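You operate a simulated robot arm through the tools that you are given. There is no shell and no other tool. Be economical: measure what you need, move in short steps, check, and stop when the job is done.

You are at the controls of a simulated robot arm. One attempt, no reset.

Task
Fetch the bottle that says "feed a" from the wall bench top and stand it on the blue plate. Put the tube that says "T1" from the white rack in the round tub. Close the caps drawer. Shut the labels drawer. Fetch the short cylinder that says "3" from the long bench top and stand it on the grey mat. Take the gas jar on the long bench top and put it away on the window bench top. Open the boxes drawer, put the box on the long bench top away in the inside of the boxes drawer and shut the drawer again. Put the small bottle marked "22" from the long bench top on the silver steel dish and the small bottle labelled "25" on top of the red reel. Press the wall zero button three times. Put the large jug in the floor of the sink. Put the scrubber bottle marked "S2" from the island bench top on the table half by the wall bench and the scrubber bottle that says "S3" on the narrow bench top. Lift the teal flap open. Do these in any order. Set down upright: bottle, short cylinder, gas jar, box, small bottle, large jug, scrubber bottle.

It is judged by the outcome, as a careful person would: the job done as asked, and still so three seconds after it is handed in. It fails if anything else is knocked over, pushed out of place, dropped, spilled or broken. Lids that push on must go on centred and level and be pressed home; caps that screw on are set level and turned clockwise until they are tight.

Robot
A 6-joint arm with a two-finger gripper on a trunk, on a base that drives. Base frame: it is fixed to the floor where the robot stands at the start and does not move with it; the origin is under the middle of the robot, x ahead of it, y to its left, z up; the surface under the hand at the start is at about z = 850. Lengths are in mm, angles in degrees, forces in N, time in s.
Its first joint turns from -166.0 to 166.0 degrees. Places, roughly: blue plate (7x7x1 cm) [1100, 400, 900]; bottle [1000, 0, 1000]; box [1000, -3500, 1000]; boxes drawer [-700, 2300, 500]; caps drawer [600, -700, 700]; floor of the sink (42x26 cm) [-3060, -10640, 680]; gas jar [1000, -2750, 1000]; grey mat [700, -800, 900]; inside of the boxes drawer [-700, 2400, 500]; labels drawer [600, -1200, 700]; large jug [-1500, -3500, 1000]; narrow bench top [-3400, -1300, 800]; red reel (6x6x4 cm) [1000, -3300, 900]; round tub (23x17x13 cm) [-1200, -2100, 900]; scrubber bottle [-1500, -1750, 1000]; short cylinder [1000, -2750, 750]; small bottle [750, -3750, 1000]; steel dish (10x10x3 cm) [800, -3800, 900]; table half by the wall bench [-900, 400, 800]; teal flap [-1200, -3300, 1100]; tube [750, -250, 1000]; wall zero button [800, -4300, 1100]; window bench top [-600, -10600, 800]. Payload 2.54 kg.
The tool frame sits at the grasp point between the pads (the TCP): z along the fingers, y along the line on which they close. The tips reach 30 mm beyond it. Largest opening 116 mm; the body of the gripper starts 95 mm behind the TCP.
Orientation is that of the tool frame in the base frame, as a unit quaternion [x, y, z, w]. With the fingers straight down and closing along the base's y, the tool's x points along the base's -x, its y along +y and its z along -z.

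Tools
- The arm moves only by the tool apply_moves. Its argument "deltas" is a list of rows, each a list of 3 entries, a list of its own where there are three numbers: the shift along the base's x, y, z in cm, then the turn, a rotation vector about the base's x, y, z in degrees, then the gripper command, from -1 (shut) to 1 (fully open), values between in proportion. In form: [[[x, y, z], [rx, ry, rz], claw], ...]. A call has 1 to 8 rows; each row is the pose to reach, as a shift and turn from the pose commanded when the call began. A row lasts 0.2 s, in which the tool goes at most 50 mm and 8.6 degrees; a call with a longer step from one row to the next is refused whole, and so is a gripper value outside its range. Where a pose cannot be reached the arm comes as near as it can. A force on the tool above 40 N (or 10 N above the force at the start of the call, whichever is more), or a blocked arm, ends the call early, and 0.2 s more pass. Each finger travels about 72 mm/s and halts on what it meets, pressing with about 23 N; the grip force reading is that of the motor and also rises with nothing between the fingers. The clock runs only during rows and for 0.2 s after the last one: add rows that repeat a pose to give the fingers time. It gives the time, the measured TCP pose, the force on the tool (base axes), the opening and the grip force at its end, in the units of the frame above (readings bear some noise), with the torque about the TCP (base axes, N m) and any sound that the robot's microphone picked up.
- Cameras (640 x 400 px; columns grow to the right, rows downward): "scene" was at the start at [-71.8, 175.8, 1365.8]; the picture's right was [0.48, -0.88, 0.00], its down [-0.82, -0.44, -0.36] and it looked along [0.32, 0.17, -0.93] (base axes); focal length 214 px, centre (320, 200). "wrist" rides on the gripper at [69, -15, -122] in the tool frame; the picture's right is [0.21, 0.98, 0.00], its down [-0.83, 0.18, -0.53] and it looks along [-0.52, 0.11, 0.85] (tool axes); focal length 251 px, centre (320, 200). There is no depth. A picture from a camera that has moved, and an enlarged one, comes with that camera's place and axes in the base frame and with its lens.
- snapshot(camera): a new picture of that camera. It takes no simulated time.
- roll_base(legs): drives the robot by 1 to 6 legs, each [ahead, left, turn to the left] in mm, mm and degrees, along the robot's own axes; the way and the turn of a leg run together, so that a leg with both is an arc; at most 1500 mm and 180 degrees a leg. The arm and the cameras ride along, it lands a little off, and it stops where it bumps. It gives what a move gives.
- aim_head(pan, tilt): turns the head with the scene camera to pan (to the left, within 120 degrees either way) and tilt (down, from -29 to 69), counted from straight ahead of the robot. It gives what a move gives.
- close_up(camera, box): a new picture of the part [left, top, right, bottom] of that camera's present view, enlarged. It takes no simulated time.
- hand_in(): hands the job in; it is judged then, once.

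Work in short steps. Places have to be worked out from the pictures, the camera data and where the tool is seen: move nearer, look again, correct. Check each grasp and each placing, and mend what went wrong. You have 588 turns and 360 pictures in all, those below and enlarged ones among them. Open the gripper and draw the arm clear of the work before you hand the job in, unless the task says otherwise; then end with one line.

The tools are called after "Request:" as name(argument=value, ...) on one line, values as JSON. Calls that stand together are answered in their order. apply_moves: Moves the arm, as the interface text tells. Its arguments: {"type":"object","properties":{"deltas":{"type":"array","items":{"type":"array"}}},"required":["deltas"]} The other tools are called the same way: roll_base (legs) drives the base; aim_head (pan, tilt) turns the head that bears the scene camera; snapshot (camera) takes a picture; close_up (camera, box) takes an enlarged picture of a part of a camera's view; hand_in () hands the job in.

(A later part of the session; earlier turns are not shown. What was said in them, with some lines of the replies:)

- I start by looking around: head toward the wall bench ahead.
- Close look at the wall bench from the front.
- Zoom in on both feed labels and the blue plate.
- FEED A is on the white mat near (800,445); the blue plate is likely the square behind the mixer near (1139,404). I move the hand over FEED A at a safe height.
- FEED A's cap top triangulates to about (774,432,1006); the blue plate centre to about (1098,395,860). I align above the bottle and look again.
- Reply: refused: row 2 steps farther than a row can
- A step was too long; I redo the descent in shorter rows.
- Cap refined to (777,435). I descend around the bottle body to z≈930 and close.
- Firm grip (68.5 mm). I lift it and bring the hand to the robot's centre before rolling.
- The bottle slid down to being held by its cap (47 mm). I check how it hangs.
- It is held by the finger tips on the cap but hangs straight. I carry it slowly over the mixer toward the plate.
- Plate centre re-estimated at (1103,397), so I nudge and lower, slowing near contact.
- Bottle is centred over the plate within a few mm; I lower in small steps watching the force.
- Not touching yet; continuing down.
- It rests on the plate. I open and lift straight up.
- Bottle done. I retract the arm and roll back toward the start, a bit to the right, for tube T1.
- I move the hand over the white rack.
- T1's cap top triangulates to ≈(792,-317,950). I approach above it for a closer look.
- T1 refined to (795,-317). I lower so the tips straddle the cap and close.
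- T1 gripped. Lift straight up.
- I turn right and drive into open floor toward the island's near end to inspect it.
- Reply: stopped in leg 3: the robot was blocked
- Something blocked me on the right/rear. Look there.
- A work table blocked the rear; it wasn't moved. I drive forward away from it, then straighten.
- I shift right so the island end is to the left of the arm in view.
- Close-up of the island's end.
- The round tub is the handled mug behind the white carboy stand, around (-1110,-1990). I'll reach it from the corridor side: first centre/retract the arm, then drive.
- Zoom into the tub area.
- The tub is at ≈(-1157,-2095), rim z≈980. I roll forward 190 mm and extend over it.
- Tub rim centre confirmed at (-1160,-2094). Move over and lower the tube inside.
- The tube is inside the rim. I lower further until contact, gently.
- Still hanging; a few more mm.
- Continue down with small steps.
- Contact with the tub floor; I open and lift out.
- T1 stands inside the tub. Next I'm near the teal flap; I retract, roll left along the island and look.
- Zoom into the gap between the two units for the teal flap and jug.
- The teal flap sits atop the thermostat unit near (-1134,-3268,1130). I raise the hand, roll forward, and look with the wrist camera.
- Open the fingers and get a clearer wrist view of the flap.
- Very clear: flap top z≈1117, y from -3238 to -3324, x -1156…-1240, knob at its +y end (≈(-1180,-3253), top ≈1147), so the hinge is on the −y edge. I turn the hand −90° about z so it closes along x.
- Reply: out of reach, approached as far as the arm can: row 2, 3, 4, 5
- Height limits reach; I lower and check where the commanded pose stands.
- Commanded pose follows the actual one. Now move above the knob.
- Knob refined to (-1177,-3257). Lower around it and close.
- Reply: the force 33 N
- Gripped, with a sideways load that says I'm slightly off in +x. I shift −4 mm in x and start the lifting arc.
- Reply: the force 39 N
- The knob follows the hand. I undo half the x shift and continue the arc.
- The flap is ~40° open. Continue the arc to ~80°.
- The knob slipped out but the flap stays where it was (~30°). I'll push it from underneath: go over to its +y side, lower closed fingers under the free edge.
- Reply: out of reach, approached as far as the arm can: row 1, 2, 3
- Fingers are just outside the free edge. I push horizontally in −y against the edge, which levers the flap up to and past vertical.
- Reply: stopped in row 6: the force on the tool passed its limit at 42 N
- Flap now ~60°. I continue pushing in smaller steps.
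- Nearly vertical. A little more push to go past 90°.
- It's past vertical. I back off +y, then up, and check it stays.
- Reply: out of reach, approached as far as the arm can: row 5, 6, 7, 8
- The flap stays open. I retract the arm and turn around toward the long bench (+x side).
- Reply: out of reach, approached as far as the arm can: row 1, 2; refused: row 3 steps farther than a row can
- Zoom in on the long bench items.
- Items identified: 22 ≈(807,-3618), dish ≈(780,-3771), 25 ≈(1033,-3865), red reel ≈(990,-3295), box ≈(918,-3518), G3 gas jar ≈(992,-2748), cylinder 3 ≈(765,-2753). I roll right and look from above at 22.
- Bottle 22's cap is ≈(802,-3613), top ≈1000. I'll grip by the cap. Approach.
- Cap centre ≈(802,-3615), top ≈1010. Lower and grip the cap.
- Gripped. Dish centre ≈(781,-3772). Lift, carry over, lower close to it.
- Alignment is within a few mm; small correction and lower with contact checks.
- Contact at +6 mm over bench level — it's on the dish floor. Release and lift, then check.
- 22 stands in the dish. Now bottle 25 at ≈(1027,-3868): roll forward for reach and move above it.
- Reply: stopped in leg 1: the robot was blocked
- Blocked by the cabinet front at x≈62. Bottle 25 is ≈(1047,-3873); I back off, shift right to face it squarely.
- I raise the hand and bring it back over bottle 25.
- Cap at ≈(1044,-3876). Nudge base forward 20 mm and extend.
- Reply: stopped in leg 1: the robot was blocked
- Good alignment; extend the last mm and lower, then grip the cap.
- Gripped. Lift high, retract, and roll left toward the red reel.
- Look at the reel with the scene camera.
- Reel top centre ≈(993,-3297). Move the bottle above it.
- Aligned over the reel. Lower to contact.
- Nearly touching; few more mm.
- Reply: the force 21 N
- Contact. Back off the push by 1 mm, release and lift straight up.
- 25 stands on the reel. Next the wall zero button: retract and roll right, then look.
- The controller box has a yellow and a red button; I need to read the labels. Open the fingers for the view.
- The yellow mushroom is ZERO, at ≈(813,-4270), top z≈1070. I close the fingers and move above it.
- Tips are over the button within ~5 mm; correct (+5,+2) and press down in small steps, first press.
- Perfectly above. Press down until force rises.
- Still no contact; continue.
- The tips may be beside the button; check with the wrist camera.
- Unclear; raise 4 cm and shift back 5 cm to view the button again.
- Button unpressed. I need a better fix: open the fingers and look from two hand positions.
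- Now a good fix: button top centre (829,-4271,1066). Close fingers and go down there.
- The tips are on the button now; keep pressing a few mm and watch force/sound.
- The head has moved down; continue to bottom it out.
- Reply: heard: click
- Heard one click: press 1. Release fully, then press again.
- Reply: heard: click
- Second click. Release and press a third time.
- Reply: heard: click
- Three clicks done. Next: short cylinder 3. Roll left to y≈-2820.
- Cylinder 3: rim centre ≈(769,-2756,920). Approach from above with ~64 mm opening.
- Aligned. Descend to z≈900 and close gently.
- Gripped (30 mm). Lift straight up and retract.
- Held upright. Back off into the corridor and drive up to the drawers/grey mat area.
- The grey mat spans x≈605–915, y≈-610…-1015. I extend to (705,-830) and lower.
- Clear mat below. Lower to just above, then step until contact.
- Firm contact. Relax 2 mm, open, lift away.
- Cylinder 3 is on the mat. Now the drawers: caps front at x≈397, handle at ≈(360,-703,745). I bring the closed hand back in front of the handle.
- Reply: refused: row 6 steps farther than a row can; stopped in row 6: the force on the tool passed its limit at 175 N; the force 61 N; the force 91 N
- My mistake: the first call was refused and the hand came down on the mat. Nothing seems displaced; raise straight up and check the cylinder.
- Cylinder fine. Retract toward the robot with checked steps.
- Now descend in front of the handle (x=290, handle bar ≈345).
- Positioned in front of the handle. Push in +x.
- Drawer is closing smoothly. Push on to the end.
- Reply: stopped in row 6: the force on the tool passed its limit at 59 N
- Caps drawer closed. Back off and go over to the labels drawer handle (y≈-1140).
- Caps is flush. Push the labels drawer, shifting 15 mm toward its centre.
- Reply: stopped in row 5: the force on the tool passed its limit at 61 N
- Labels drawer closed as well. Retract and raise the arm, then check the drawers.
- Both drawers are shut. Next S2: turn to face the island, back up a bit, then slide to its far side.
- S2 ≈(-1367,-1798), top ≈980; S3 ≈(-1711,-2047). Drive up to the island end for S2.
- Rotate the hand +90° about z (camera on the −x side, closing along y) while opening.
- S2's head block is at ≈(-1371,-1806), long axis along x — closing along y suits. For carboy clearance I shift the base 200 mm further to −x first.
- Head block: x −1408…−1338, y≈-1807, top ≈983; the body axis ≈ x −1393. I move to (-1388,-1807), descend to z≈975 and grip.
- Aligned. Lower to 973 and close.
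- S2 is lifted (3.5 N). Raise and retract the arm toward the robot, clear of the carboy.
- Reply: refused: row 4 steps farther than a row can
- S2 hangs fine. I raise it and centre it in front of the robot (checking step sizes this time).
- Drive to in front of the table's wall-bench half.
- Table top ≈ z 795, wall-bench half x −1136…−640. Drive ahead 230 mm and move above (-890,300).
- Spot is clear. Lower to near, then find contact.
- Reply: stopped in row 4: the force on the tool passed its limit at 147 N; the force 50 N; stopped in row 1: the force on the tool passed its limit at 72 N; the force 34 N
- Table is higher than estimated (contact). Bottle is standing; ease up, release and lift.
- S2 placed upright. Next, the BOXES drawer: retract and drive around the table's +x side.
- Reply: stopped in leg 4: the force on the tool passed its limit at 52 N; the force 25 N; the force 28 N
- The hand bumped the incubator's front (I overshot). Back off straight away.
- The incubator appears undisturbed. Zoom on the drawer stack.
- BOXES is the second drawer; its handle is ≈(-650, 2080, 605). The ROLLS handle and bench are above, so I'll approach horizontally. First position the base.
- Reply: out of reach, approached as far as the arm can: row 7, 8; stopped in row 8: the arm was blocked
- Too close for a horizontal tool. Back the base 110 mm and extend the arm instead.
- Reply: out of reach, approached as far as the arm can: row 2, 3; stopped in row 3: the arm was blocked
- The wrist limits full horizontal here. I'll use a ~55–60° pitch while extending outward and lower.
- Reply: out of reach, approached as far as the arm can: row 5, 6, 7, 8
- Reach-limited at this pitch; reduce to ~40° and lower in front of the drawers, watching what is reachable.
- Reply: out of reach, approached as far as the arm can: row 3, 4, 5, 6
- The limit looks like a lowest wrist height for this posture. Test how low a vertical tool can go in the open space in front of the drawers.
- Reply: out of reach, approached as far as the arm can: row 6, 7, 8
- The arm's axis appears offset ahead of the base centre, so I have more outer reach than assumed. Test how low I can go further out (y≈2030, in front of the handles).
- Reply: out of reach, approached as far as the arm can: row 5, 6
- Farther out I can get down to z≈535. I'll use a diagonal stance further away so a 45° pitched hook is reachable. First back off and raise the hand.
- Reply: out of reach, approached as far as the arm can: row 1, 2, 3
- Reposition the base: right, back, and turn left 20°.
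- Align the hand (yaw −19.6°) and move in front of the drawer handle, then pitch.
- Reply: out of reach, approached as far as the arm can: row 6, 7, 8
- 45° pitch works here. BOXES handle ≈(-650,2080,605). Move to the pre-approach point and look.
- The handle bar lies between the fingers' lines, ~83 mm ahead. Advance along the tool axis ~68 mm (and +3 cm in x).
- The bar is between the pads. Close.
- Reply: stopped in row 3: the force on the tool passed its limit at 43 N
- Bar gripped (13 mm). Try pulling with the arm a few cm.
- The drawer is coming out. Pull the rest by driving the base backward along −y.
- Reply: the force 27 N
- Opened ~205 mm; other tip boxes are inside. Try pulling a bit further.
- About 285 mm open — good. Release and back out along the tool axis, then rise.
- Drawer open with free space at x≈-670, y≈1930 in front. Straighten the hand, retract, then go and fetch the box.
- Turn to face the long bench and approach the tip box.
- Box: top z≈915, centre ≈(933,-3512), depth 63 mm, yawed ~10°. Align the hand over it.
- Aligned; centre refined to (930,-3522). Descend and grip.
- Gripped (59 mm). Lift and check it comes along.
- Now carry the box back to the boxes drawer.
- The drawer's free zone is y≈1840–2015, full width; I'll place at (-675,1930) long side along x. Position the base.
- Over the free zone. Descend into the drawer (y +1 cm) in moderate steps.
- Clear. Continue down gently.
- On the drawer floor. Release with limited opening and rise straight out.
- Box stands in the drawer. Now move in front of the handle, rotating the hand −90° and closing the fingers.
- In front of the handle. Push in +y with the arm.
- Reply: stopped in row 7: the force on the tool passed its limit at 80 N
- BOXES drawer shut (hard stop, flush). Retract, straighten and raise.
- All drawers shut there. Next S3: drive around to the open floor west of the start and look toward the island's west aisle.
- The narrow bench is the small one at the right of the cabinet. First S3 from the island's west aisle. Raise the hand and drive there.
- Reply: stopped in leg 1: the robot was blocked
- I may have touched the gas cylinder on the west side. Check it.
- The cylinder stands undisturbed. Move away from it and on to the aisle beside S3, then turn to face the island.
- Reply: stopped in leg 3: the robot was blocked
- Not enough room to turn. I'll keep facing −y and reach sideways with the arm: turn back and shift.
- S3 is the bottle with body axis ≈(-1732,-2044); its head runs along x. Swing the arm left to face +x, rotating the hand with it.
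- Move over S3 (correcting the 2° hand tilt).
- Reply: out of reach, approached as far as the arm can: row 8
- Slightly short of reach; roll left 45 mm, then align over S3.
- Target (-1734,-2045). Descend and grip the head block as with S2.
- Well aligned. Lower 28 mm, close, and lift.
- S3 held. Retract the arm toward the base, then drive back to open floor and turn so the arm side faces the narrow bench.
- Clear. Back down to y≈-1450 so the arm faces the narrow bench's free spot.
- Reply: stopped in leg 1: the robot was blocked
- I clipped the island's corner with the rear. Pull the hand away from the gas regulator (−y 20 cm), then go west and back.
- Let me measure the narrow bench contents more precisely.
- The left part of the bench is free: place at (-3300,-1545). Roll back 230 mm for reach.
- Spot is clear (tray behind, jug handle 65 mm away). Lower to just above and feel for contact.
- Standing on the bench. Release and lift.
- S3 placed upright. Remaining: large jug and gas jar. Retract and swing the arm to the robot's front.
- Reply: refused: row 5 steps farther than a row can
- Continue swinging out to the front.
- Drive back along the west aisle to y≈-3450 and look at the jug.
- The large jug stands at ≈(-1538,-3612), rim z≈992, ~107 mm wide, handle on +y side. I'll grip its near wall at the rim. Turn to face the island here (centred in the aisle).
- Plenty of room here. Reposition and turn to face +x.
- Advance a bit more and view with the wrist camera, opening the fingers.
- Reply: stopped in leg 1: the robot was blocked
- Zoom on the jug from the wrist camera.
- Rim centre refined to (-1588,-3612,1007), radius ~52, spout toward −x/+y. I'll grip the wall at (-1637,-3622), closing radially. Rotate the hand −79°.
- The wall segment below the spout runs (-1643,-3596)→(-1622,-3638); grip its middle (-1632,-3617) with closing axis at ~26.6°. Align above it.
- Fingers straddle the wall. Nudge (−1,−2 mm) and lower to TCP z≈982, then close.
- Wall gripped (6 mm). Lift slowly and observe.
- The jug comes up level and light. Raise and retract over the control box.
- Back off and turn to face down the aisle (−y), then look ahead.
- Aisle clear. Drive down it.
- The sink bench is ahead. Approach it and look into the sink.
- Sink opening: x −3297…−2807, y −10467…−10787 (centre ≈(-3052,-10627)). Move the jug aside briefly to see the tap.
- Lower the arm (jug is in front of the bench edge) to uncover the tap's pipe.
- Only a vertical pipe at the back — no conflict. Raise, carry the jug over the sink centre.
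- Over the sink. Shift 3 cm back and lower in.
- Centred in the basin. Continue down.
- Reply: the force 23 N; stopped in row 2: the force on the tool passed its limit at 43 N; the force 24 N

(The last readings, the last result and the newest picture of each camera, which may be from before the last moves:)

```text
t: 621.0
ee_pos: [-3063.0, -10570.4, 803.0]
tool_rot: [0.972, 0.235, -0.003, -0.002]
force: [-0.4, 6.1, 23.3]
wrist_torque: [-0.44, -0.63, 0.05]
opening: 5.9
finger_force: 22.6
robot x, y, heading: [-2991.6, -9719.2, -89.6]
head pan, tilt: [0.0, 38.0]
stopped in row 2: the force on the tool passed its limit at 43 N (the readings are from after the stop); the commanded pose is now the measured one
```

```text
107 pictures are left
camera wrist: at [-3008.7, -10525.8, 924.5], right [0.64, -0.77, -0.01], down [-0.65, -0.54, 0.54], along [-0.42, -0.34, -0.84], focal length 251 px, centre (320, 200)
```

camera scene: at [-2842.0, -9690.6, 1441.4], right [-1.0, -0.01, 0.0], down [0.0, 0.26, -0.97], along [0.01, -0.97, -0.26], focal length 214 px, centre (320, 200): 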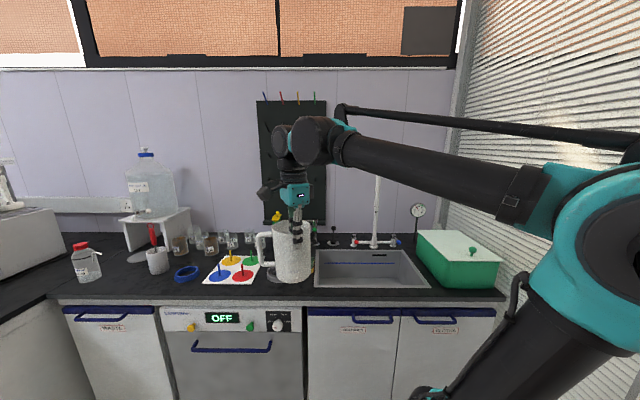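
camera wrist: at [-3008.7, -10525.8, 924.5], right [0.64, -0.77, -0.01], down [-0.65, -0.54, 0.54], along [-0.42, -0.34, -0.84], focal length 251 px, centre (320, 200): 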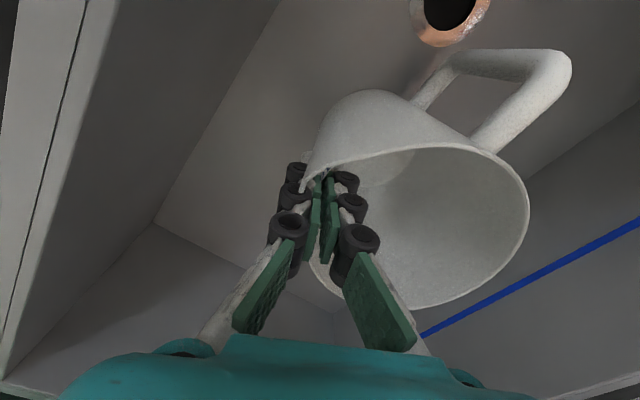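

Resting on the sink floor. Ease up 4 mm and release, then lift out.

Request:
apply_moves(deltas=[[[0, 0, 0.3], [0, 0, 0], -1], [[0, 0, 0.4], [0, 0, 0], -0.8], [[0, 0, 0.4], [0, 0, 0], -0.5], [[0, 0, 0.4], [0, 0, 0], -0.4], [[0, 0, 3.5], [0, 0, 0], -0.4], [[0, 0, 7.5], [0, 0, 0], -0.4], [[0, 0, 12], [0, 0, 0], -0.4], [[0, 0, 16.5], [0, 0, 0], -0.4]])

Request:
apply_moves(deltas=[[[0, 0, 4.5], [0, 0, 0], -0.4], [[0, 0, 9], [0, 0, 0], -0.4], [[0, 0, 13], [0, 0, 0], -0.4], [[0, 4, 15], [0, 0, 0], -0.4], [[0, 8, 16], [0, 0, 0], -0.4], [[0, 12.5, 16], [0, 0, 0], -0.4]])

Request:
snapshot(camera="wrist")

Request:
close_up(camera="scene", box=[270, 90, 450, 210])

```text
t: 622.8
ee_pos: [-3064.1, -10572.0, 969.5]
tool_rot: [0.972, 0.234, -0.002, -0.003]
force: [0.9, 0.0, 0.2]
wrist_torque: [0.02, 0.01, -0.02]
opening: 35.0
finger_force: 0.1
robot x, y, heading: [-2989.7, -9717.0, -89.3]
head pan, tilt: [0.0, 38.0]
```

```text
t: 624.2
ee_pos: [-3058.7, -10443.2, 1126.1]
tool_rot: [0.972, 0.234, -0.002, -0.002]
force: [0.9, -1.6, 0.0]
wrist_torque: [0.03, -0.01, -0.02]
opening: 34.9
finger_force: 0.1
robot x, y, heading: [-2993.1, -9715.1, -89.4]
head pan, tilt: [0.0, 38.0]
```

```text
106 pictures are left
camera wrist: at [-3004.4, -10399.5, 1247.5], right [0.64, -0.77, -0.01], down [-0.65, -0.54, 0.54], along [-0.42, -0.34, -0.84], focal length 251 px, centre (320, 200)
```

wrist: 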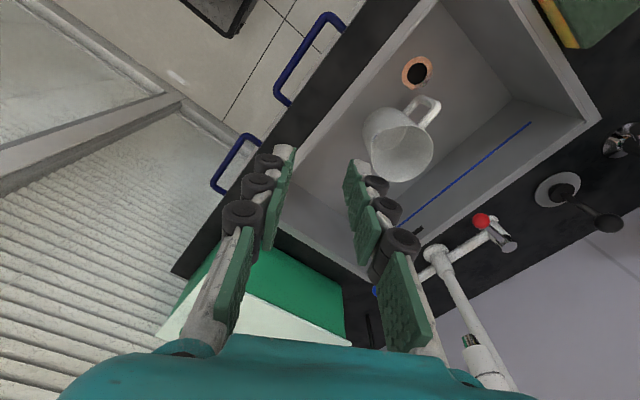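

```text
3.33 times, centred on (360, 150) of scene
camera zoom: at [-2842.2, -9684.1, 1404.9], right [-1.0, -0.01, 0.0], down [-0.01, 0.62, -0.79], along [0.01, -0.79, -0.62], focal length 715 px, centre (187, 367)
```

zoom: 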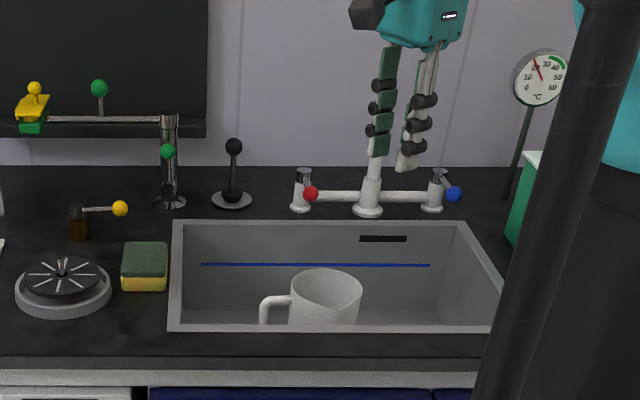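

Jug is upright on the sink floor. Retract the arm, then drive east along the window bench (looking at it on the way) toward the main corridor.

Request:
apply_moves(deltas=[[[1, 4.5, 0.5], [0, 0, 0], -0.4], [[2, 9, 1], [0, 0, 0], -1], [[3, 13.5, 1.5], [0, 0, 0], -1], [[4.5, 17, 2], [0, 0, 0], -1]])

Request:
roll_base(legs=[[-250, 0, -0.5], [0, 1300, 0], [0, 1000, 0]])

Request:
aim_head(pan=5, tilt=25)

Request:
snapshot(camera="scene")

```text
t: 625.2
ee_pos: [-3017.9, -10276.9, 1143.8]
tool_rot: [0.972, 0.233, -0.002, -0.002]
force: [-0.3, 0.1, 0.5]
wrist_torque: [0.05, 0.0, 0.01]
opening: 0.0
finger_force: 23.3
robot x, y, heading: [-2991.7, -9716.3, -89.6]
head pan, tilt: [0.0, 38.0]
```

```text
t: 633.2
ee_pos: [-1711.5, -10016.8, 1143.3]
tool_rot: [0.966, 0.26, -0.003, -0.001]
force: [0.2, 1.1, -0.3]
wrist_torque: [0.01, 0.04, 0.0]
opening: 0.0
finger_force: 22.8
robot x, y, heading: [-1713.0, -9458.4, -86.2]
head pan, tilt: [0.0, 38.0]
stopped in leg 2: the robot was blocked; the commanded pose is now the measured one
```

```text
t: 633.9
ee_pos: [-1711.5, -10017.7, 1143.6]
tool_rot: [0.966, 0.26, -0.003, -0.002]
force: [0.6, -0.6, -0.2]
wrist_torque: [0.01, -0.01, 0.01]
opening: 0.1
finger_force: 22.8
robot x, y, heading: [-1716.4, -9457.1, -86.3]
head pan, tilt: [5.0, 25.0]
```

```text
104 pictures are left
camera scene: at [-1559.2, -9420.3, 1425.2], right [-0.99, -0.15, 0.0], down [-0.06, 0.42, -0.91], along [0.13, -0.9, -0.42], focal length 214 px, centre (320, 200)
```

scene: 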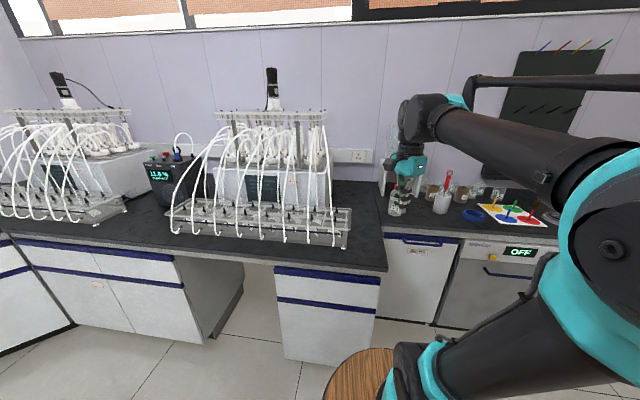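

Something blocks to the left; look.

Request:
aim_head(pan=100, tilt=40)

Request:
snapshot(camera="scene")

```text
t: 635.6
ee_pos: [-1710.3, -10018.2, 1144.9]
tool_rot: [0.966, 0.26, -0.003, -0.001]
force: [0.4, 0.5, -0.4]
wrist_torque: [0.0, -0.03, 0.01]
opening: 0.0
finger_force: 22.8
robot x, y, heading: [-1712.5, -9456.8, -86.7]
head pan, tilt: [100.0, 40.0]
```

```text
103 pictures are left
camera scene: at [-1490.2, -9309.4, 1401.9], right [0.23, -0.97, 0.0], down [-0.62, -0.15, -0.77], along [0.74, 0.18, -0.64], focal length 214 px, centre (320, 200)
```

scene: 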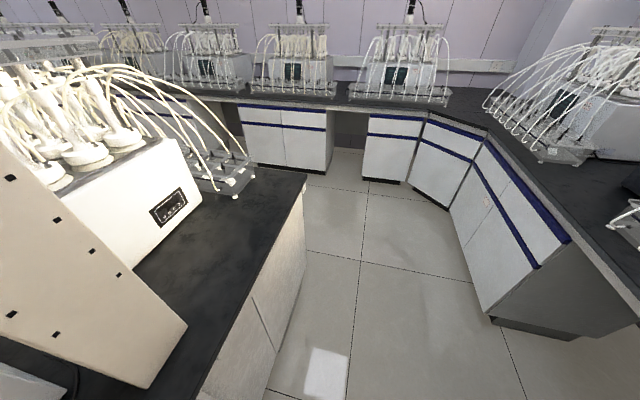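

The cross aisle is only ~950 mm deep, so I'll go through it lengthwise: back to the open west side, turn to face +x, then drive forward.

Request:
roll_base(legs=[[40, 0, 0], [0, -950, 0], [0, 0, 86.6]])

```text
t: 644.7
ee_pos: [-2096.1, -9605.5, 1143.7]
tool_rot: [0.542, 0.841, -0.004, 0.001]
force: [-0.5, 0.2, 0.4]
wrist_torque: [-0.03, 0.01, -0.01]
opening: 0.0
finger_force: 22.9
robot x, y, heading: [-2648.5, -9552.9, -2.1]
head pan, tilt: [100.0, 40.0]
```

Request:
roll_base(legs=[[0, 0, 2.1], [1300, 0, 0], [1290, 0, 0]])

Request:
aim_head(pan=-60, tilt=25)

Request:
snapshot(camera="scene")

```text
t: 657.7
ee_pos: [498.0, -9555.8, 1143.5]
tool_rot: [0.528, 0.849, -0.004, 0.001]
force: [-0.3, 0.0, -0.3]
wrist_torque: [-0.01, -0.01, 0.0]
opening: 0.0
finger_force: 23.4
robot x, y, heading: [-66.2, -9518.1, -0.3]
head pan, tilt: [100.0, 40.0]
```

```text
t: 660.1
ee_pos: [497.2, -9556.4, 1143.6]
tool_rot: [0.528, 0.849, -0.003, 0.0]
force: [0.1, -0.6, -0.4]
wrist_torque: [0.01, -0.02, 0.01]
opening: 0.0
finger_force: 23.4
robot x, y, heading: [-58.0, -9524.3, -0.4]
head pan, tilt: [-60.0, 25.0]
```

```text
102 pictures are left
camera scene: at [-136.6, -9452.4, 1425.2], right [-0.87, -0.5, 0.0], down [-0.21, 0.37, -0.91], along [0.45, -0.79, -0.42], focal length 214 px, centre (320, 200)
```

scene: 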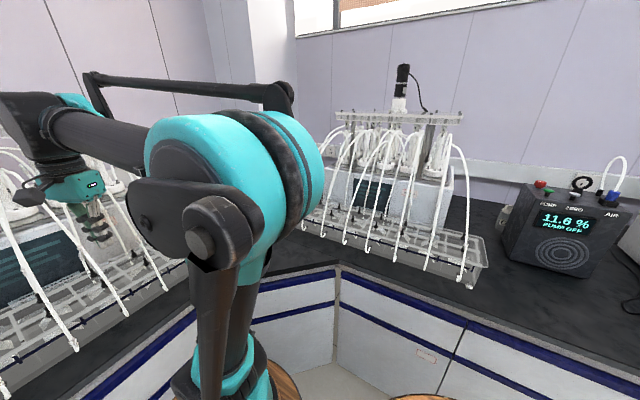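

Look squarely at the window bench to choose a spot for the gas jar later.

Request:
aim_head(pan=-105, tilt=30)

Request:
snapshot(camera="scene")

```text
t: 661.2
ee_pos: [496.3, -9556.0, 1144.7]
tool_rot: [0.528, 0.849, -0.004, 0.001]
force: [0.2, 0.3, -0.1]
wrist_torque: [0.03, -0.01, 0.02]
opening: 0.0
finger_force: 23.3
robot x, y, heading: [-59.8, -9522.5, -0.4]
head pan, tilt: [-105.0, 30.0]
```

```text
101 pictures are left
camera scene: at [-206.1, -9459.7, 1417.3], right [-0.96, 0.26, 0.0], down [0.13, 0.48, -0.87], along [-0.23, -0.84, -0.5], focal length 214 px, centre (320, 200)
```

scene: 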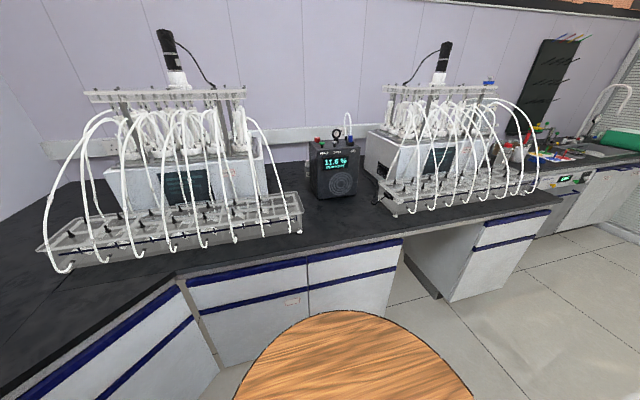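

Free spot: about (-525,-10220). Now turn to +y and drive up the corridor to fetch the gas jar.

Request:
roll_base(legs=[[0, 0, 90.4], [1450, 0, 0], [1450, 0, 0]])

```text
t: 679.0
ee_pos: [-77.3, -6096.7, 1143.3]
tool_rot: [-0.23, 0.973, -0.001, 0.004]
force: [0.3, 0.1, 0.1]
wrist_torque: [0.01, 0.02, -0.01]
opening: 0.0
finger_force: 22.7
robot x, y, heading: [-110.8, -6655.9, 90.1]
head pan, tilt: [-105.0, 30.0]
```

Request:
roll_base(legs=[[1450, -20, 0], [1450, -20, 0], [950, 0, 0], [0, 0, -90]])

Request:
aim_head(pan=0, tilt=35)

Request:
snapshot(camera="scene")

```text
t: 701.6
ee_pos: [466.3, -2748.4, 1143.9]
tool_rot: [0.513, 0.858, -0.003, 0.001]
force: [0.2, 0.5, -0.6]
wrist_torque: [-0.02, -0.02, 0.01]
opening: 0.2
finger_force: 23.2
robot x, y, heading: [-91.9, -2734.6, 1.8]
head pan, tilt: [-105.0, 30.0]
```

```text
t: 703.4
ee_pos: [466.8, -2747.1, 1144.0]
tool_rot: [0.513, 0.859, -0.003, 0.0]
force: [0.4, 0.6, -1.2]
wrist_torque: [0.02, 0.01, 0.01]
opening: 0.0
finger_force: 22.6
robot x, y, heading: [-94.3, -2730.2, 1.8]
head pan, tilt: [0.0, 35.0]
```

```text
100 pictures are left
camera scene: at [-130.0, -2584.4, 1409.5], right [0.03, -1.0, 0.0], down [-0.57, -0.02, -0.82], along [0.82, 0.02, -0.57], focal length 214 px, centre (320, 200)
```

scene: 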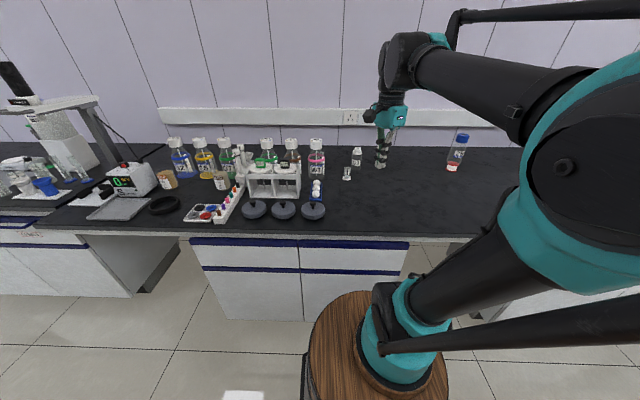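

G3 gas jar in view. Drive up and align the hand.

Request:
roll_base(legs=[[130, 0, -1.8]])

Request:
apply_moves(deltas=[[[2, 0, 1], [0, 0, 8], -0.5], [[4, 0, 2], [0, 0, 16], 0], [[6, 0, 3], [0, 0, 24], 0.5], [[8, 0, 4], [0, 0, 32], 1], [[10, 0, 4], [0, 0, 40], 1], [[12, 0, 4], [0, 0, 48], 1], [[14, 0, 4], [0, 0, 56], 1], [[16, 0, 4], [0, 0, 61], 1]])

Request:
snapshot(camera="wrist")

Request:
close_up(camera="scene", box=[300, 110, 420, 210])

```text
t: 704.7
ee_pos: [596.3, -2762.3, 1144.1]
tool_rot: [0.525, 0.851, -0.003, 0.001]
force: [0.4, -1.0, 0.2]
wrist_torque: [0.01, 0.02, -0.01]
opening: 0.4
finger_force: 23.5
robot x, y, heading: [38.3, -2735.3, 0.0]
head pan, tilt: [0.0, 35.0]
```

```text
t: 706.5
ee_pos: [756.3, -2762.5, 1186.5]
tool_rot: [0.02, 1.0, -0.002, 0.003]
force: [-1.2, 0.0, 0.5]
wrist_torque: [0.01, -0.02, -0.01]
opening: 116.0
finger_force: 0.2
robot x, y, heading: [37.9, -2733.0, 0.0]
head pan, tilt: [0.0, 35.0]
```

```text
99 pictures are left
camera wrist: at [686.7, -2774.0, 1306.9], right [-0.18, 0.98, -0.01], down [0.83, 0.15, 0.54], along [0.53, 0.09, -0.84], focal length 251 px, centre (320, 200)
```

wrist: 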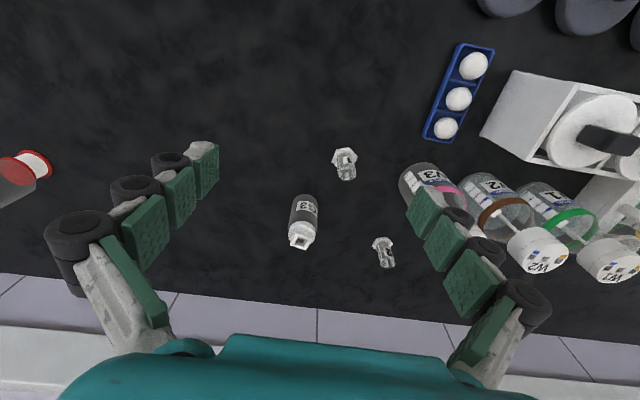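

```text
4.00 times, centred on (360, 160) of scene
camera zoom: at [5.2, -2581.2, 1409.5], right [0.0, -1.0, 0.0], down [-0.57, 0.0, -0.82], along [0.82, 0.0, -0.57], focal length 858 px, centre (160, 360)
```

zoom: 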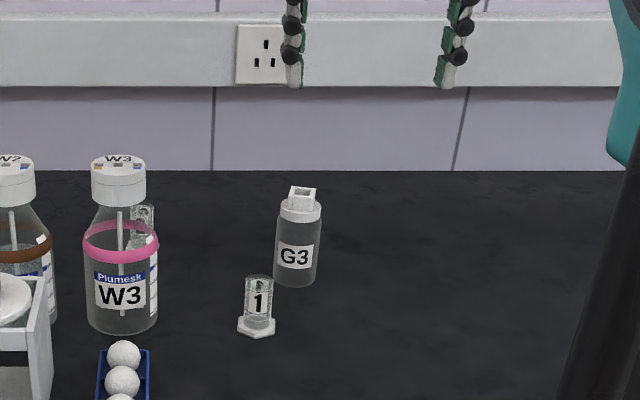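

G3: top ≈(980,-2758,980). Move over it.

Request:
apply_moves(deltas=[[[4.5, 0.1, -1], [0, 0, 2], 0.6], [[9, 0.2, -2.5], [0, 0, 2], 0.4], [[13.5, 0.3, -4], [0, 0, 2], 0.3], [[18, 0.4, -6], [0, 0, 2], 0.3], [[21, 0.4, -9], [0, 0, 2], 0.3], [[22.3, 0.4, -12], [0, 0, 2], 0.3]])

Request:
snapshot(camera="wrist")

```text
t: 707.9
ee_pos: [978.2, -2760.8, 1061.2]
tool_rot: [0.003, 1.0, -0.002, 0.004]
force: [0.0, -0.9, 0.2]
wrist_torque: [0.02, -0.05, -0.04]
opening: 75.5
finger_force: 0.3
robot x, y, heading: [38.8, -2730.1, -0.1]
head pan, tilt: [0.0, 35.0]
```

```text
97 pictures are left
camera wrist: at [908.9, -2774.8, 1183.2], right [-0.21, 0.98, -0.01], down [0.82, 0.18, 0.54], along [0.53, 0.11, -0.84], focal length 251 px, centre (320, 200)
```

wrist: 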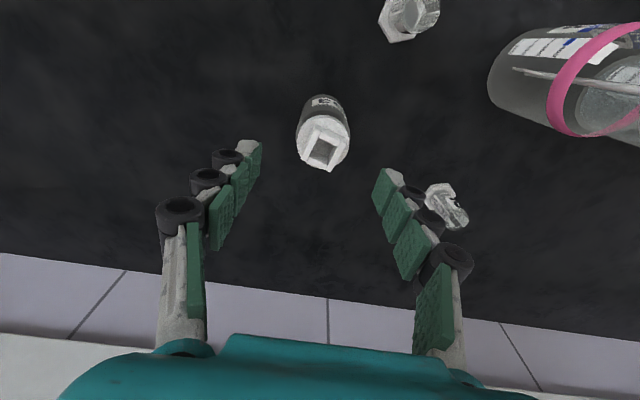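

Target (985,-2757). Descend and grip.

Request:
apply_moves(deltas=[[[0.6, 0.4, -3], [0, 0, 0], 0.3], [[0.6, 0.4, -7], [0, 0, 0], 0.3], [[0.6, 0.4, -10.5], [0, 0, 0], 0.3], [[0.6, 0.4, -12], [0, 0, 0], 0.3], [[0.6, 0.4, -12], [0, 0, 0], -0.2], [[0.6, 0.4, -12], [0, 0, 0], -1], [[0.6, 0.4, -12], [0, 0, 0], -1]])

Request:
snapshot(camera="wrist")

```text
t: 709.5
ee_pos: [985.5, -2753.9, 943.7]
tool_rot: [0.004, 1.0, -0.001, 0.003]
force: [0.2, 0.1, 0.4]
wrist_torque: [-0.04, 0.0, 0.02]
opening: 54.0
finger_force: 23.2
robot x, y, heading: [39.3, -2728.0, 0.1]
head pan, tilt: [0.0, 35.0]
```

```text
96 pictures are left
camera wrist: at [915.0, -2769.1, 1064.1], right [-0.21, 0.98, -0.01], down [0.82, 0.18, 0.54], along [0.53, 0.11, -0.84], focal length 251 px, centre (320, 200)
```

wrist: 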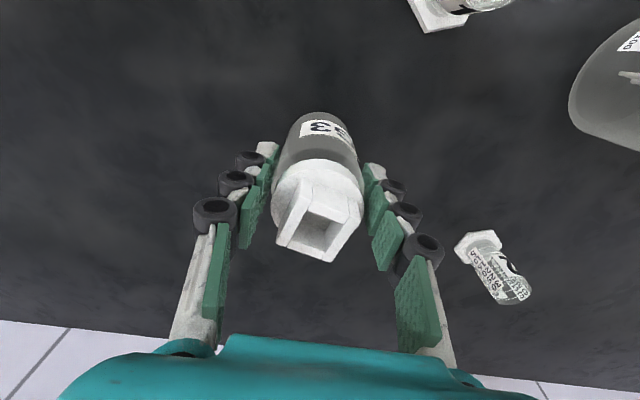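

Gripped at 54 mm. Lift slowly a little and check for slip.

Request:
apply_moves(deltas=[[[0, 0, 1], [0, 0, 0], -1], [[0, 0, 2.5], [0, 0, 0], -1], [[0, 0, 4.5], [0, 0, 0], -1], [[0, 0, 6.5], [0, 0, 0], -1]])

Request:
snapshot(camera="wrist")

```text
t: 710.5
ee_pos: [985.3, -2753.5, 1008.1]
tool_rot: [0.003, 1.0, -0.003, 0.001]
force: [0.7, -0.5, -2.2]
wrist_torque: [0.01, 0.05, -0.04]
opening: 54.4
finger_force: 22.5
robot x, y, heading: [39.1, -2729.2, 0.4]
head pan, tilt: [0.0, 35.0]
```

```text
95 pictures are left
camera wrist: at [915.0, -2767.8, 1130.1], right [-0.21, 0.98, -0.01], down [0.82, 0.18, 0.54], along [0.53, 0.11, -0.84], focal length 251 px, centre (320, 200)
```

wrist: 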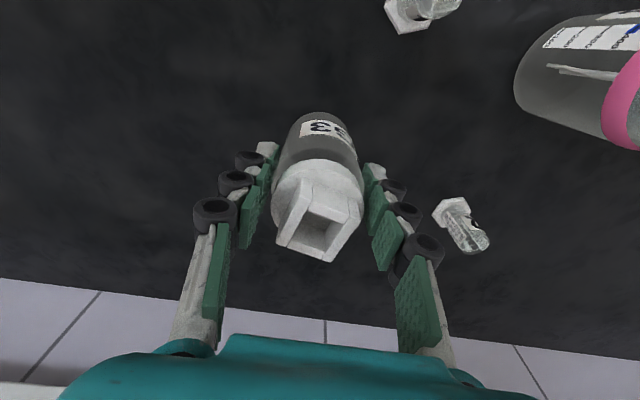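

No slip. Raise, retract, back off, turn and drive down the corridor.

Request:
apply_moves(deltas=[[[-2, 0, 4], [0, 0, 0], -1], [[-5, 0, 8], [0, 0, 0], -1], [[-9, 0, 10], [0, 0, 0], -1], [[-13.5, 0, 11.5], [0, 0, 0], -1], [[-18, 0, 12], [0, 0, 0], -1], [[-22.5, 0, 12], [0, 0, 0], -1], [[-27, 0, 12], [0, 0, 0], -1], [[-31.5, 0, 12], [0, 0, 0], -1]])

Request:
apply_moves(deltas=[[[-4, 0, 0], [0, 0, 0], -1], [[-8, 0, 0], [0, 0, 0], -1], [[-12, 0, 0], [0, 0, 0], -1]])

Request:
roll_base(legs=[[-110, 0, 0], [0, 0, -90], [1450, 0, 0], [1450, 0, 0]])

```text
t: 712.3
ee_pos: [672.2, -2752.4, 1126.7]
tool_rot: [0.003, 1.0, -0.003, 0.002]
force: [1.7, -0.2, -3.3]
wrist_torque: [-0.05, 0.05, -0.01]
opening: 54.1
finger_force: 23.0
robot x, y, heading: [40.0, -2732.6, 0.0]
head pan, tilt: [0.0, 35.0]
```

```text
t: 713.1
ee_pos: [552.6, -2753.0, 1126.6]
tool_rot: [0.003, 1.0, -0.003, 0.003]
force: [1.2, -0.9, -3.2]
wrist_torque: [0.0, 0.04, 0.01]
opening: 53.8
finger_force: 22.7
robot x, y, heading: [38.8, -2727.1, -0.0]
head pan, tilt: [0.0, 35.0]
```

```text
t: 731.6
ee_pos: [99.0, -6132.2, 1126.9]
tool_rot: [0.681, 0.732, -0.004, 0.0]
force: [-0.7, 0.4, -3.3]
wrist_torque: [0.01, 0.01, -0.02]
opening: 54.0
finger_force: 22.6
robot x, y, heading: [80.5, -5619.7, -85.4]
head pan, tilt: [0.0, 35.0]
```

Heading drifted; correct and continue.

Request:
roll_base(legs=[[0, 0, -4.8], [0, -180, 0], [1450, 0, 0], [1450, 0, 0]])

```text
t: 747.5
ee_pos: [-173.0, -9076.8, 1127.6]
tool_rot: [0.715, 0.699, -0.004, 0.0]
force: [-1.1, 1.0, -2.4]
wrist_torque: [0.01, 0.0, -0.01]
opening: 54.1
finger_force: 23.0
robot x, y, heading: [-141.5, -8569.0, -90.8]
head pan, tilt: [0.0, 35.0]
```

Request:
roll_base(legs=[[900, 0, 0.8], [0, -170, 0]])

Request:
aim_head(pan=-10, tilt=35)

Request:
snapshot(camera="scene")

Request:
snapshot(camera="wrist")

```text
t: 753.3
ee_pos: [-326.5, -9986.0, 1127.2]
tool_rot: [0.702, 0.712, -0.004, 0.001]
force: [-0.2, -0.1, -1.6]
wrist_torque: [0.04, 0.02, -0.04]
opening: 54.0
finger_force: 23.2
robot x, y, heading: [-313.2, -9471.5, -88.8]
head pan, tilt: [0.0, 35.0]
```

```text
t: 754.0
ee_pos: [-325.1, -9984.6, 1128.0]
tool_rot: [0.703, 0.711, -0.004, 0.001]
force: [-0.4, 0.0, -2.0]
wrist_torque: [0.02, -0.03, -0.03]
opening: 53.9
finger_force: 22.7
robot x, y, heading: [-317.5, -9472.8, -88.9]
head pan, tilt: [-10.0, 35.0]
```

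```text
94 pictures are left
camera scene: at [-181.8, -9436.6, 1409.5], right [-0.99, 0.15, 0.0], down [0.09, 0.57, -0.82], along [-0.13, -0.81, -0.57], focal length 214 px, centre (320, 200)
```

scene: 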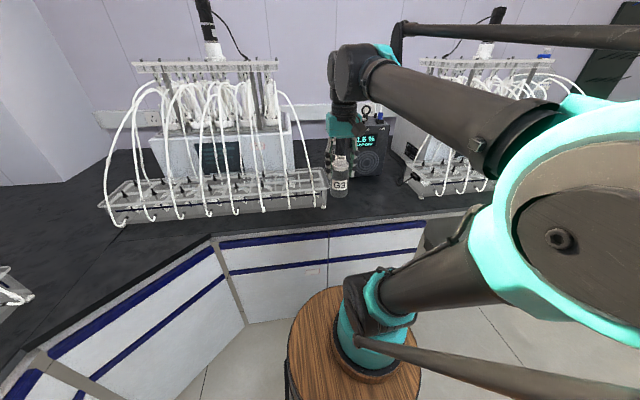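

```text
93 pictures are left
camera wrist: at [-343.0, -9915.8, 1248.1], right [0.97, 0.23, -0.01], down [0.19, -0.82, 0.54], along [0.12, -0.52, -0.84], focal length 251 px, centre (320, 200)
```

wrist: 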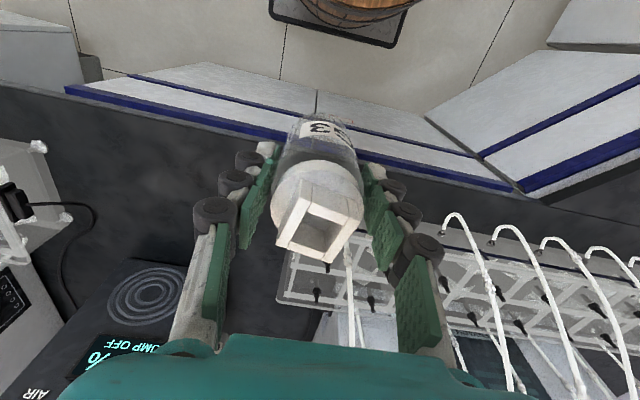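

Target (-530,-10195): clear. Move over it.

Request:
apply_moves(deltas=[[[-3.5, -3.5, 0], [0, 0, 0], -1], [[-7, -7, 0], [0, 0, 0], -1], [[-10.5, -10.5, 0], [0, 0, 0], -1], [[-14, -14, -1], [0, 0, 0], -1], [[-17.5, -17.5, -3], [0, 0, 0], -1], [[-20.5, -21, -5], [0, 0, 0], -1], [[-20.5, -21, -9], [0, 0, 0], -1]])

Request:
snapshot(camera="wrist")

Request:
close_up(camera="scene", box=[300, 90, 450, 230])

```text
refused: row 4 steps farther than a row can; nothing moved
```

```text
92 pictures are left
camera wrist: at [-343.0, -9915.8, 1248.1], right [0.97, 0.23, -0.01], down [0.19, -0.82, 0.54], along [0.12, -0.52, -0.84], focal length 251 px, centre (320, 200)
```

wrist: 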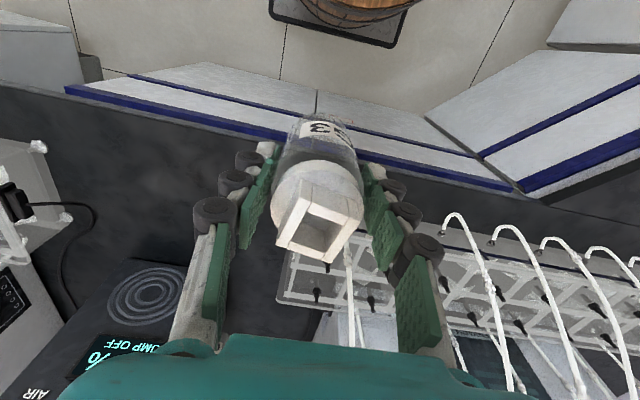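

```text
2.86 times, centred on (375, 160) of scene
camera zoom: at [-181.8, -9436.6, 1409.5], right [-0.99, 0.15, 0.0], down [0.09, 0.57, -0.82], along [-0.13, -0.81, -0.57], focal length 613 px, centre (163, 314)
```

zoom: 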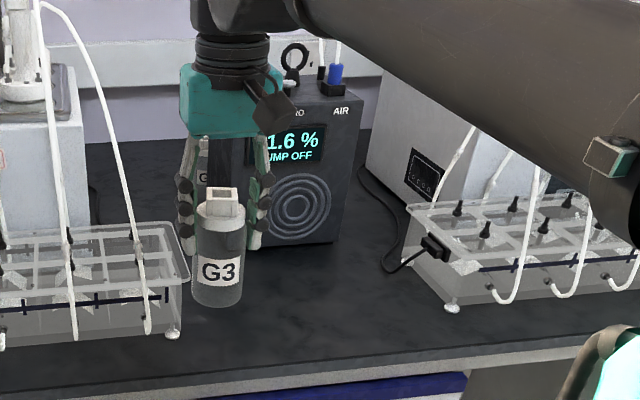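

Step too long; redo with smaller rows.

Request:
apply_moves(deltas=[[[-3.3, -3.3, 0], [0, 0, 0], -1], [[-6.6, -6.6, 0], [0, 0, 0], -1], [[-9.9, -9.9, 0], [0, 0, 0], -1], [[-13.2, -13.2, 0], [0, 0, 0], -1], [[-16.5, -16.5, 0], [0, 0, 0], -1], [[-19, -19.5, -1], [0, 0, 0], -1], [[-20.5, -21, -4], [0, 0, 0], -1], [[-20.5, -21, -8], [0, 0, 0], -1]])

Request:
snapshot(camera="wrist")

Request:
close_up(camera="scene", box=[300, 90, 450, 230])

```text
t: 755.8
ee_pos: [-530.1, -10197.0, 1047.5]
tool_rot: [0.702, 0.712, -0.003, 0.0]
force: [0.1, 0.2, -1.7]
wrist_torque: [0.0, -0.02, 0.0]
opening: 54.1
finger_force: 23.5
robot x, y, heading: [-318.2, -9474.9, -88.9]
head pan, tilt: [-10.0, 35.0]
```

```text
90 pictures are left
camera wrist: at [-545.5, -10128.0, 1169.1], right [0.97, 0.23, -0.01], down [0.19, -0.82, 0.54], along [0.12, -0.52, -0.84], focal length 251 px, centre (320, 200)
```

wrist: 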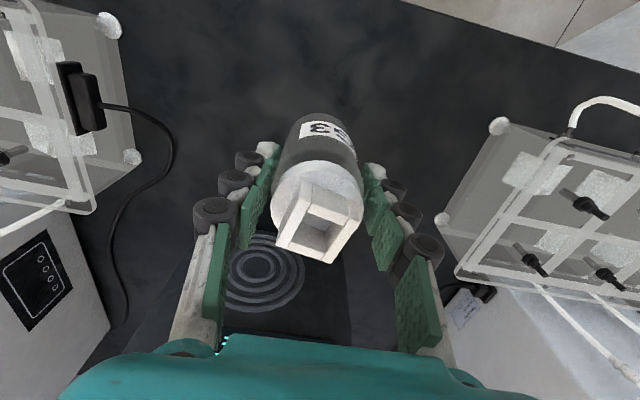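

```text
2.86 times, centred on (375, 160) of scene
camera zoom: at [-181.9, -9436.5, 1409.5], right [-0.99, 0.15, 0.0], down [0.09, 0.57, -0.82], along [-0.13, -0.81, -0.57], focal length 613 px, centre (163, 314)
```

zoom: 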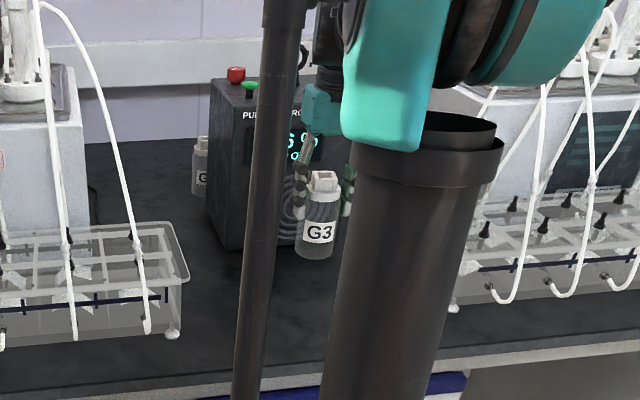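

Clear all around. Lower to the bench.

Request:
apply_moves(deltas=[[[0, 0, -3], [0, 0, 0], -1], [[0, 0, -6], [0, 0, 0], -1], [[0, 0, -8.5], [0, 0, 0], -1]])

Request:
apply_moves(deltas=[[[0, 0, -0.5], [0, 0, 0], -1], [[0, 0, -1], [0, 0, 0], -1]])

Request:
apply_moves(deltas=[[[0, 0, -0.3], [0, 0, 0], -1], [[0, 0, -0.6], [0, 0, 0], -1]])

```text
t: 756.6
ee_pos: [-531.2, -10195.2, 962.9]
tool_rot: [0.703, 0.711, -0.005, -0.001]
force: [0.0, -0.3, -2.7]
wrist_torque: [0.03, 0.01, 0.0]
opening: 54.0
finger_force: 22.7
robot x, y, heading: [-313.6, -9472.6, -88.8]
head pan, tilt: [-10.0, 35.0]
```

```text
t: 757.2
ee_pos: [-531.4, -10195.2, 952.4]
tool_rot: [0.703, 0.711, -0.003, 0.0]
force: [0.1, -0.3, -1.9]
wrist_torque: [0.03, 0.02, 0.05]
opening: 54.1
finger_force: 23.1
robot x, y, heading: [-313.4, -9467.8, -89.1]
head pan, tilt: [-10.0, 35.0]
```

```text
t: 757.8
ee_pos: [-532.6, -10195.1, 945.4]
tool_rot: [0.702, 0.712, -0.003, -0.001]
force: [0.1, 1.1, -2.3]
wrist_torque: [0.01, 0.0, 0.01]
opening: 54.1
finger_force: 22.9
robot x, y, heading: [-310.5, -9473.4, -88.9]
head pan, tilt: [-10.0, 35.0]
```

Request:
apply_moves(deltas=[[[0, 0, -0.3], [0, 0, 0], -1], [[0, 0, -0.6], [0, 0, 0], -1]])

```text
t: 758.4
ee_pos: [-531.4, -10194.6, 940.9]
tool_rot: [0.702, 0.712, -0.004, 0.0]
force: [-3.0, -0.8, 13.0]
wrist_torque: [-0.13, 0.1, -0.04]
opening: 54.3
finger_force: 23.1
robot x, y, heading: [-308.8, -9472.2, -88.9]
head pan, tilt: [-10.0, 35.0]
```

On the bench. Release and lift.

Request:
apply_moves(deltas=[[[0, 0, 0.1], [0, 0, 0], -0.1], [[0, 0, 0.1], [0, 0, 0], 0.2], [[0, 0, 0.1], [0, 0, 0], 0.3], [[0, 0, 3], [0, 0, 0], 0.3], [[0, 0, 7], [0, 0, 0], 0.3], [[0, 0, 11], [0, 0, 0], 0.3], [[0, 0, 15], [0, 0, 0], 0.3], [[0, 2, 18], [0, 0, 0], 0.3]])

Request:
snapshot(camera="wrist")

Request:
apply_moves(deltas=[[[2, 4, 0], [0, 0, 0], 0.3], [[4, 8, 0], [0, 0, 0], 0.3], [[7, 12, 0], [0, 0, 0], 0.3], [[10, 16, 0], [0, 0, 0], 0.3], [[13, 20, 0], [0, 0, 0], 0.3]])

Request:
close_up(camera="scene", box=[300, 90, 450, 230])

```text
t: 760.2
ee_pos: [-528.6, -10174.7, 1121.1]
tool_rot: [0.703, 0.711, -0.004, 0.0]
force: [-0.4, 0.6, 0.0]
wrist_torque: [0.04, -0.05, 0.01]
opening: 75.3
finger_force: 0.0
robot x, y, heading: [-315.5, -9472.9, -88.5]
head pan, tilt: [-10.0, 35.0]
```

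```text
88 pictures are left
camera wrist: at [-544.5, -10105.5, 1242.4], right [0.97, 0.23, -0.01], down [0.19, -0.82, 0.54], along [0.12, -0.52, -0.84], focal length 251 px, centre (320, 200)
```

wrist: 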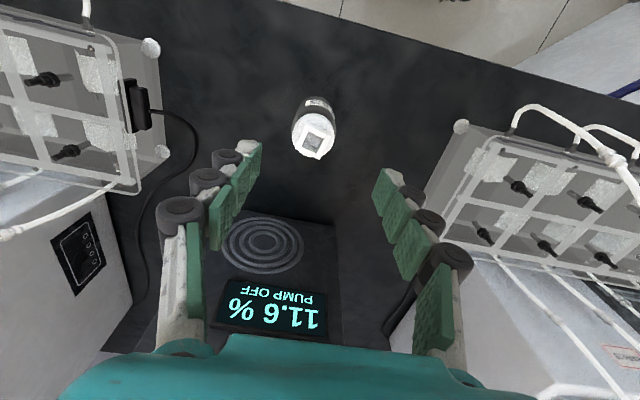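

```text
t: 761.4
ee_pos: [-401.2, -9972.1, 1119.7]
tool_rot: [0.703, 0.711, -0.003, 0.001]
force: [0.0, -0.9, 0.3]
wrist_torque: [0.06, -0.02, -0.03]
opening: 75.6
finger_force: 0.1
robot x, y, heading: [-312.7, -9472.2, -89.0]
head pan, tilt: [-10.0, 35.0]
```

```text
2.86 times, centred on (375, 160) of scene
camera zoom: at [-182.0, -9437.1, 1409.5], right [-0.99, 0.15, 0.0], down [0.09, 0.57, -0.82], along [-0.13, -0.81, -0.57], focal length 613 px, centre (163, 314)
```

zoom: 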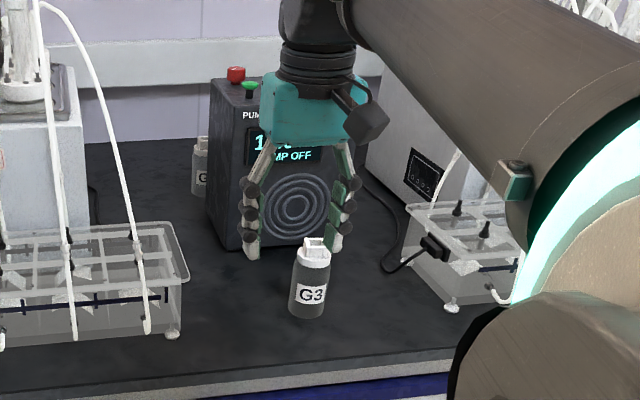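

The gas jar stands upright on the window bench. All jobs are done; I draw the arm a bit further clear with the gripper open.

Request:
roll_base(legs=[[150, 0, 0], [-150, 0, 0]])

```text
t: 763.7
ee_pos: [-399.4, -9975.2, 1119.3]
tool_rot: [0.701, 0.713, -0.004, 0.001]
force: [-0.3, 0.2, 0.5]
wrist_torque: [0.02, 0.0, -0.01]
opening: 75.2
finger_force: 0.1
robot x, y, heading: [-314.8, -9474.1, -88.3]
head pan, tilt: [-10.0, 35.0]
```

Before handing in I want to re-verify the flap and the long bench; drive back up the corridor carefully.

Request:
roll_base(legs=[[0, 250, -1.7], [-1450, 0, 0], [-1450, 0, 0]])

```text
t: 779.2
ee_pos: [-122.2, -7054.0, 1119.5]
tool_rot: [0.724, 0.69, -0.003, 0.0]
force: [-0.8, -0.3, 0.8]
wrist_torque: [-0.04, 0.02, 0.01]
opening: 75.4
finger_force: 0.1
robot x, y, heading: [-7.8, -6557.7, -92.0]
head pan, tilt: [-10.0, 35.0]
```

Request:
roll_base(legs=[[0, -60, 2], [-1450, 0, 0], [-1450, 0, 0]])

Request:
aim_head(pan=-75, tilt=15)

Request:
snapshot(camera="scene")

```text
t: 794.0
ee_pos: [-159.7, -4088.3, 1119.8]
tool_rot: [0.714, 0.7, -0.004, 0.0]
force: [-0.4, 0.4, -0.2]
wrist_torque: [0.01, 0.02, 0.0]
opening: 75.6
finger_force: 0.0
robot x, y, heading: [-60.7, -3589.0, -90.9]
head pan, tilt: [-10.0, 35.0]
```

```text
t: 795.4
ee_pos: [-159.7, -4088.8, 1120.2]
tool_rot: [0.714, 0.7, -0.004, 0.0]
force: [0.0, 0.2, 0.7]
wrist_torque: [-0.02, -0.02, 0.0]
opening: 75.2
finger_force: 0.1
robot x, y, heading: [-54.5, -3587.5, -90.3]
head pan, tilt: [-75.0, 15.0]
```

```text
86 pictures are left
camera scene: at [1.5, -3496.1, 1441.4], right [-0.25, 0.97, 0.0], down [0.25, 0.06, -0.97], along [-0.94, -0.24, -0.26], focal length 214 px, centre (320, 200)
```

scene: 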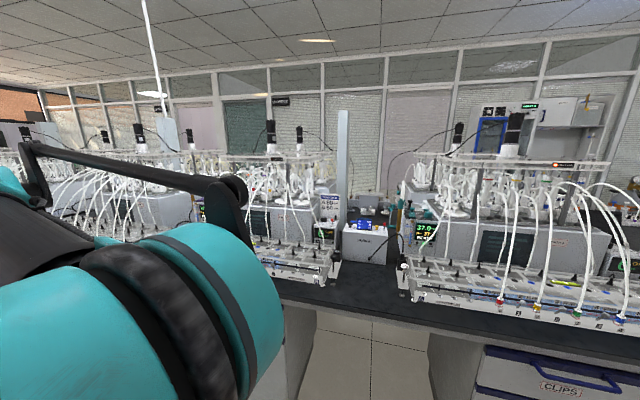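

Request:
close_up(camera="scene", box=[370, 180, 450, 250])

Request:
aim_head(pan=90, tilt=30)

Request:
snapshot(camera="scene")

```text
5.71 times, centred on (410, 215) of scene
camera zoom: at [1.5, -3496.1, 1441.4], right [-0.25, 0.97, 0.0], down [0.25, 0.06, -0.97], along [-0.94, -0.24, -0.26], focal length 1226 px, centre (-194, 114)
```

zoom: 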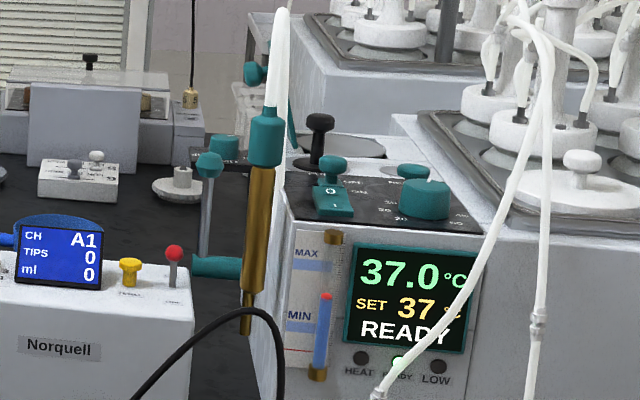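

```text
t: 797.9
ee_pos: [-159.9, -4088.6, 1120.4]
tool_rot: [0.714, 0.7, -0.004, 0.0]
force: [0.4, 0.3, -0.6]
wrist_torque: [0.01, -0.01, 0.0]
opening: 75.3
finger_force: 0.1
robot x, y, heading: [-54.6, -3591.5, -90.3]
head pan, tilt: [90.0, 30.0]
```

```text
84 pictures are left
camera scene: at [182.4, -3473.9, 1417.3], right [-0.01, -1.0, 0.0], down [-0.5, 0.01, -0.87], along [0.87, -0.01, -0.5], focal length 214 px, centre (320, 200)
```

scene: 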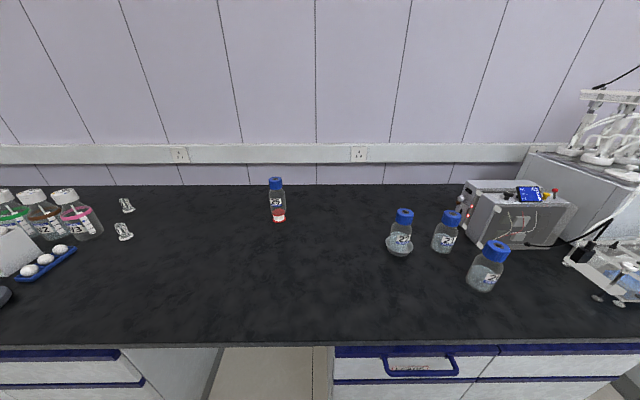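

The flap is still open, and 22 and 25 stand where I put them. The arm is clear and the gripper open, so I hand in.

Request:
hand_in()

```text
The job is handed in.
```

I did every item on the list and handed the job in; no verdict has come back. Before handing in, I re-checked only the teal flap and small bottles 22 and 25; everything else I checked when I did it. On the way, the robot bumped the incubator front, the gas cylinder, the table and the island, and I pressed the closed gripper hard on the grey mat. The incubator and gas cylinder looked undisturbed when I checked, and I saw nothing else knocked over or moved.
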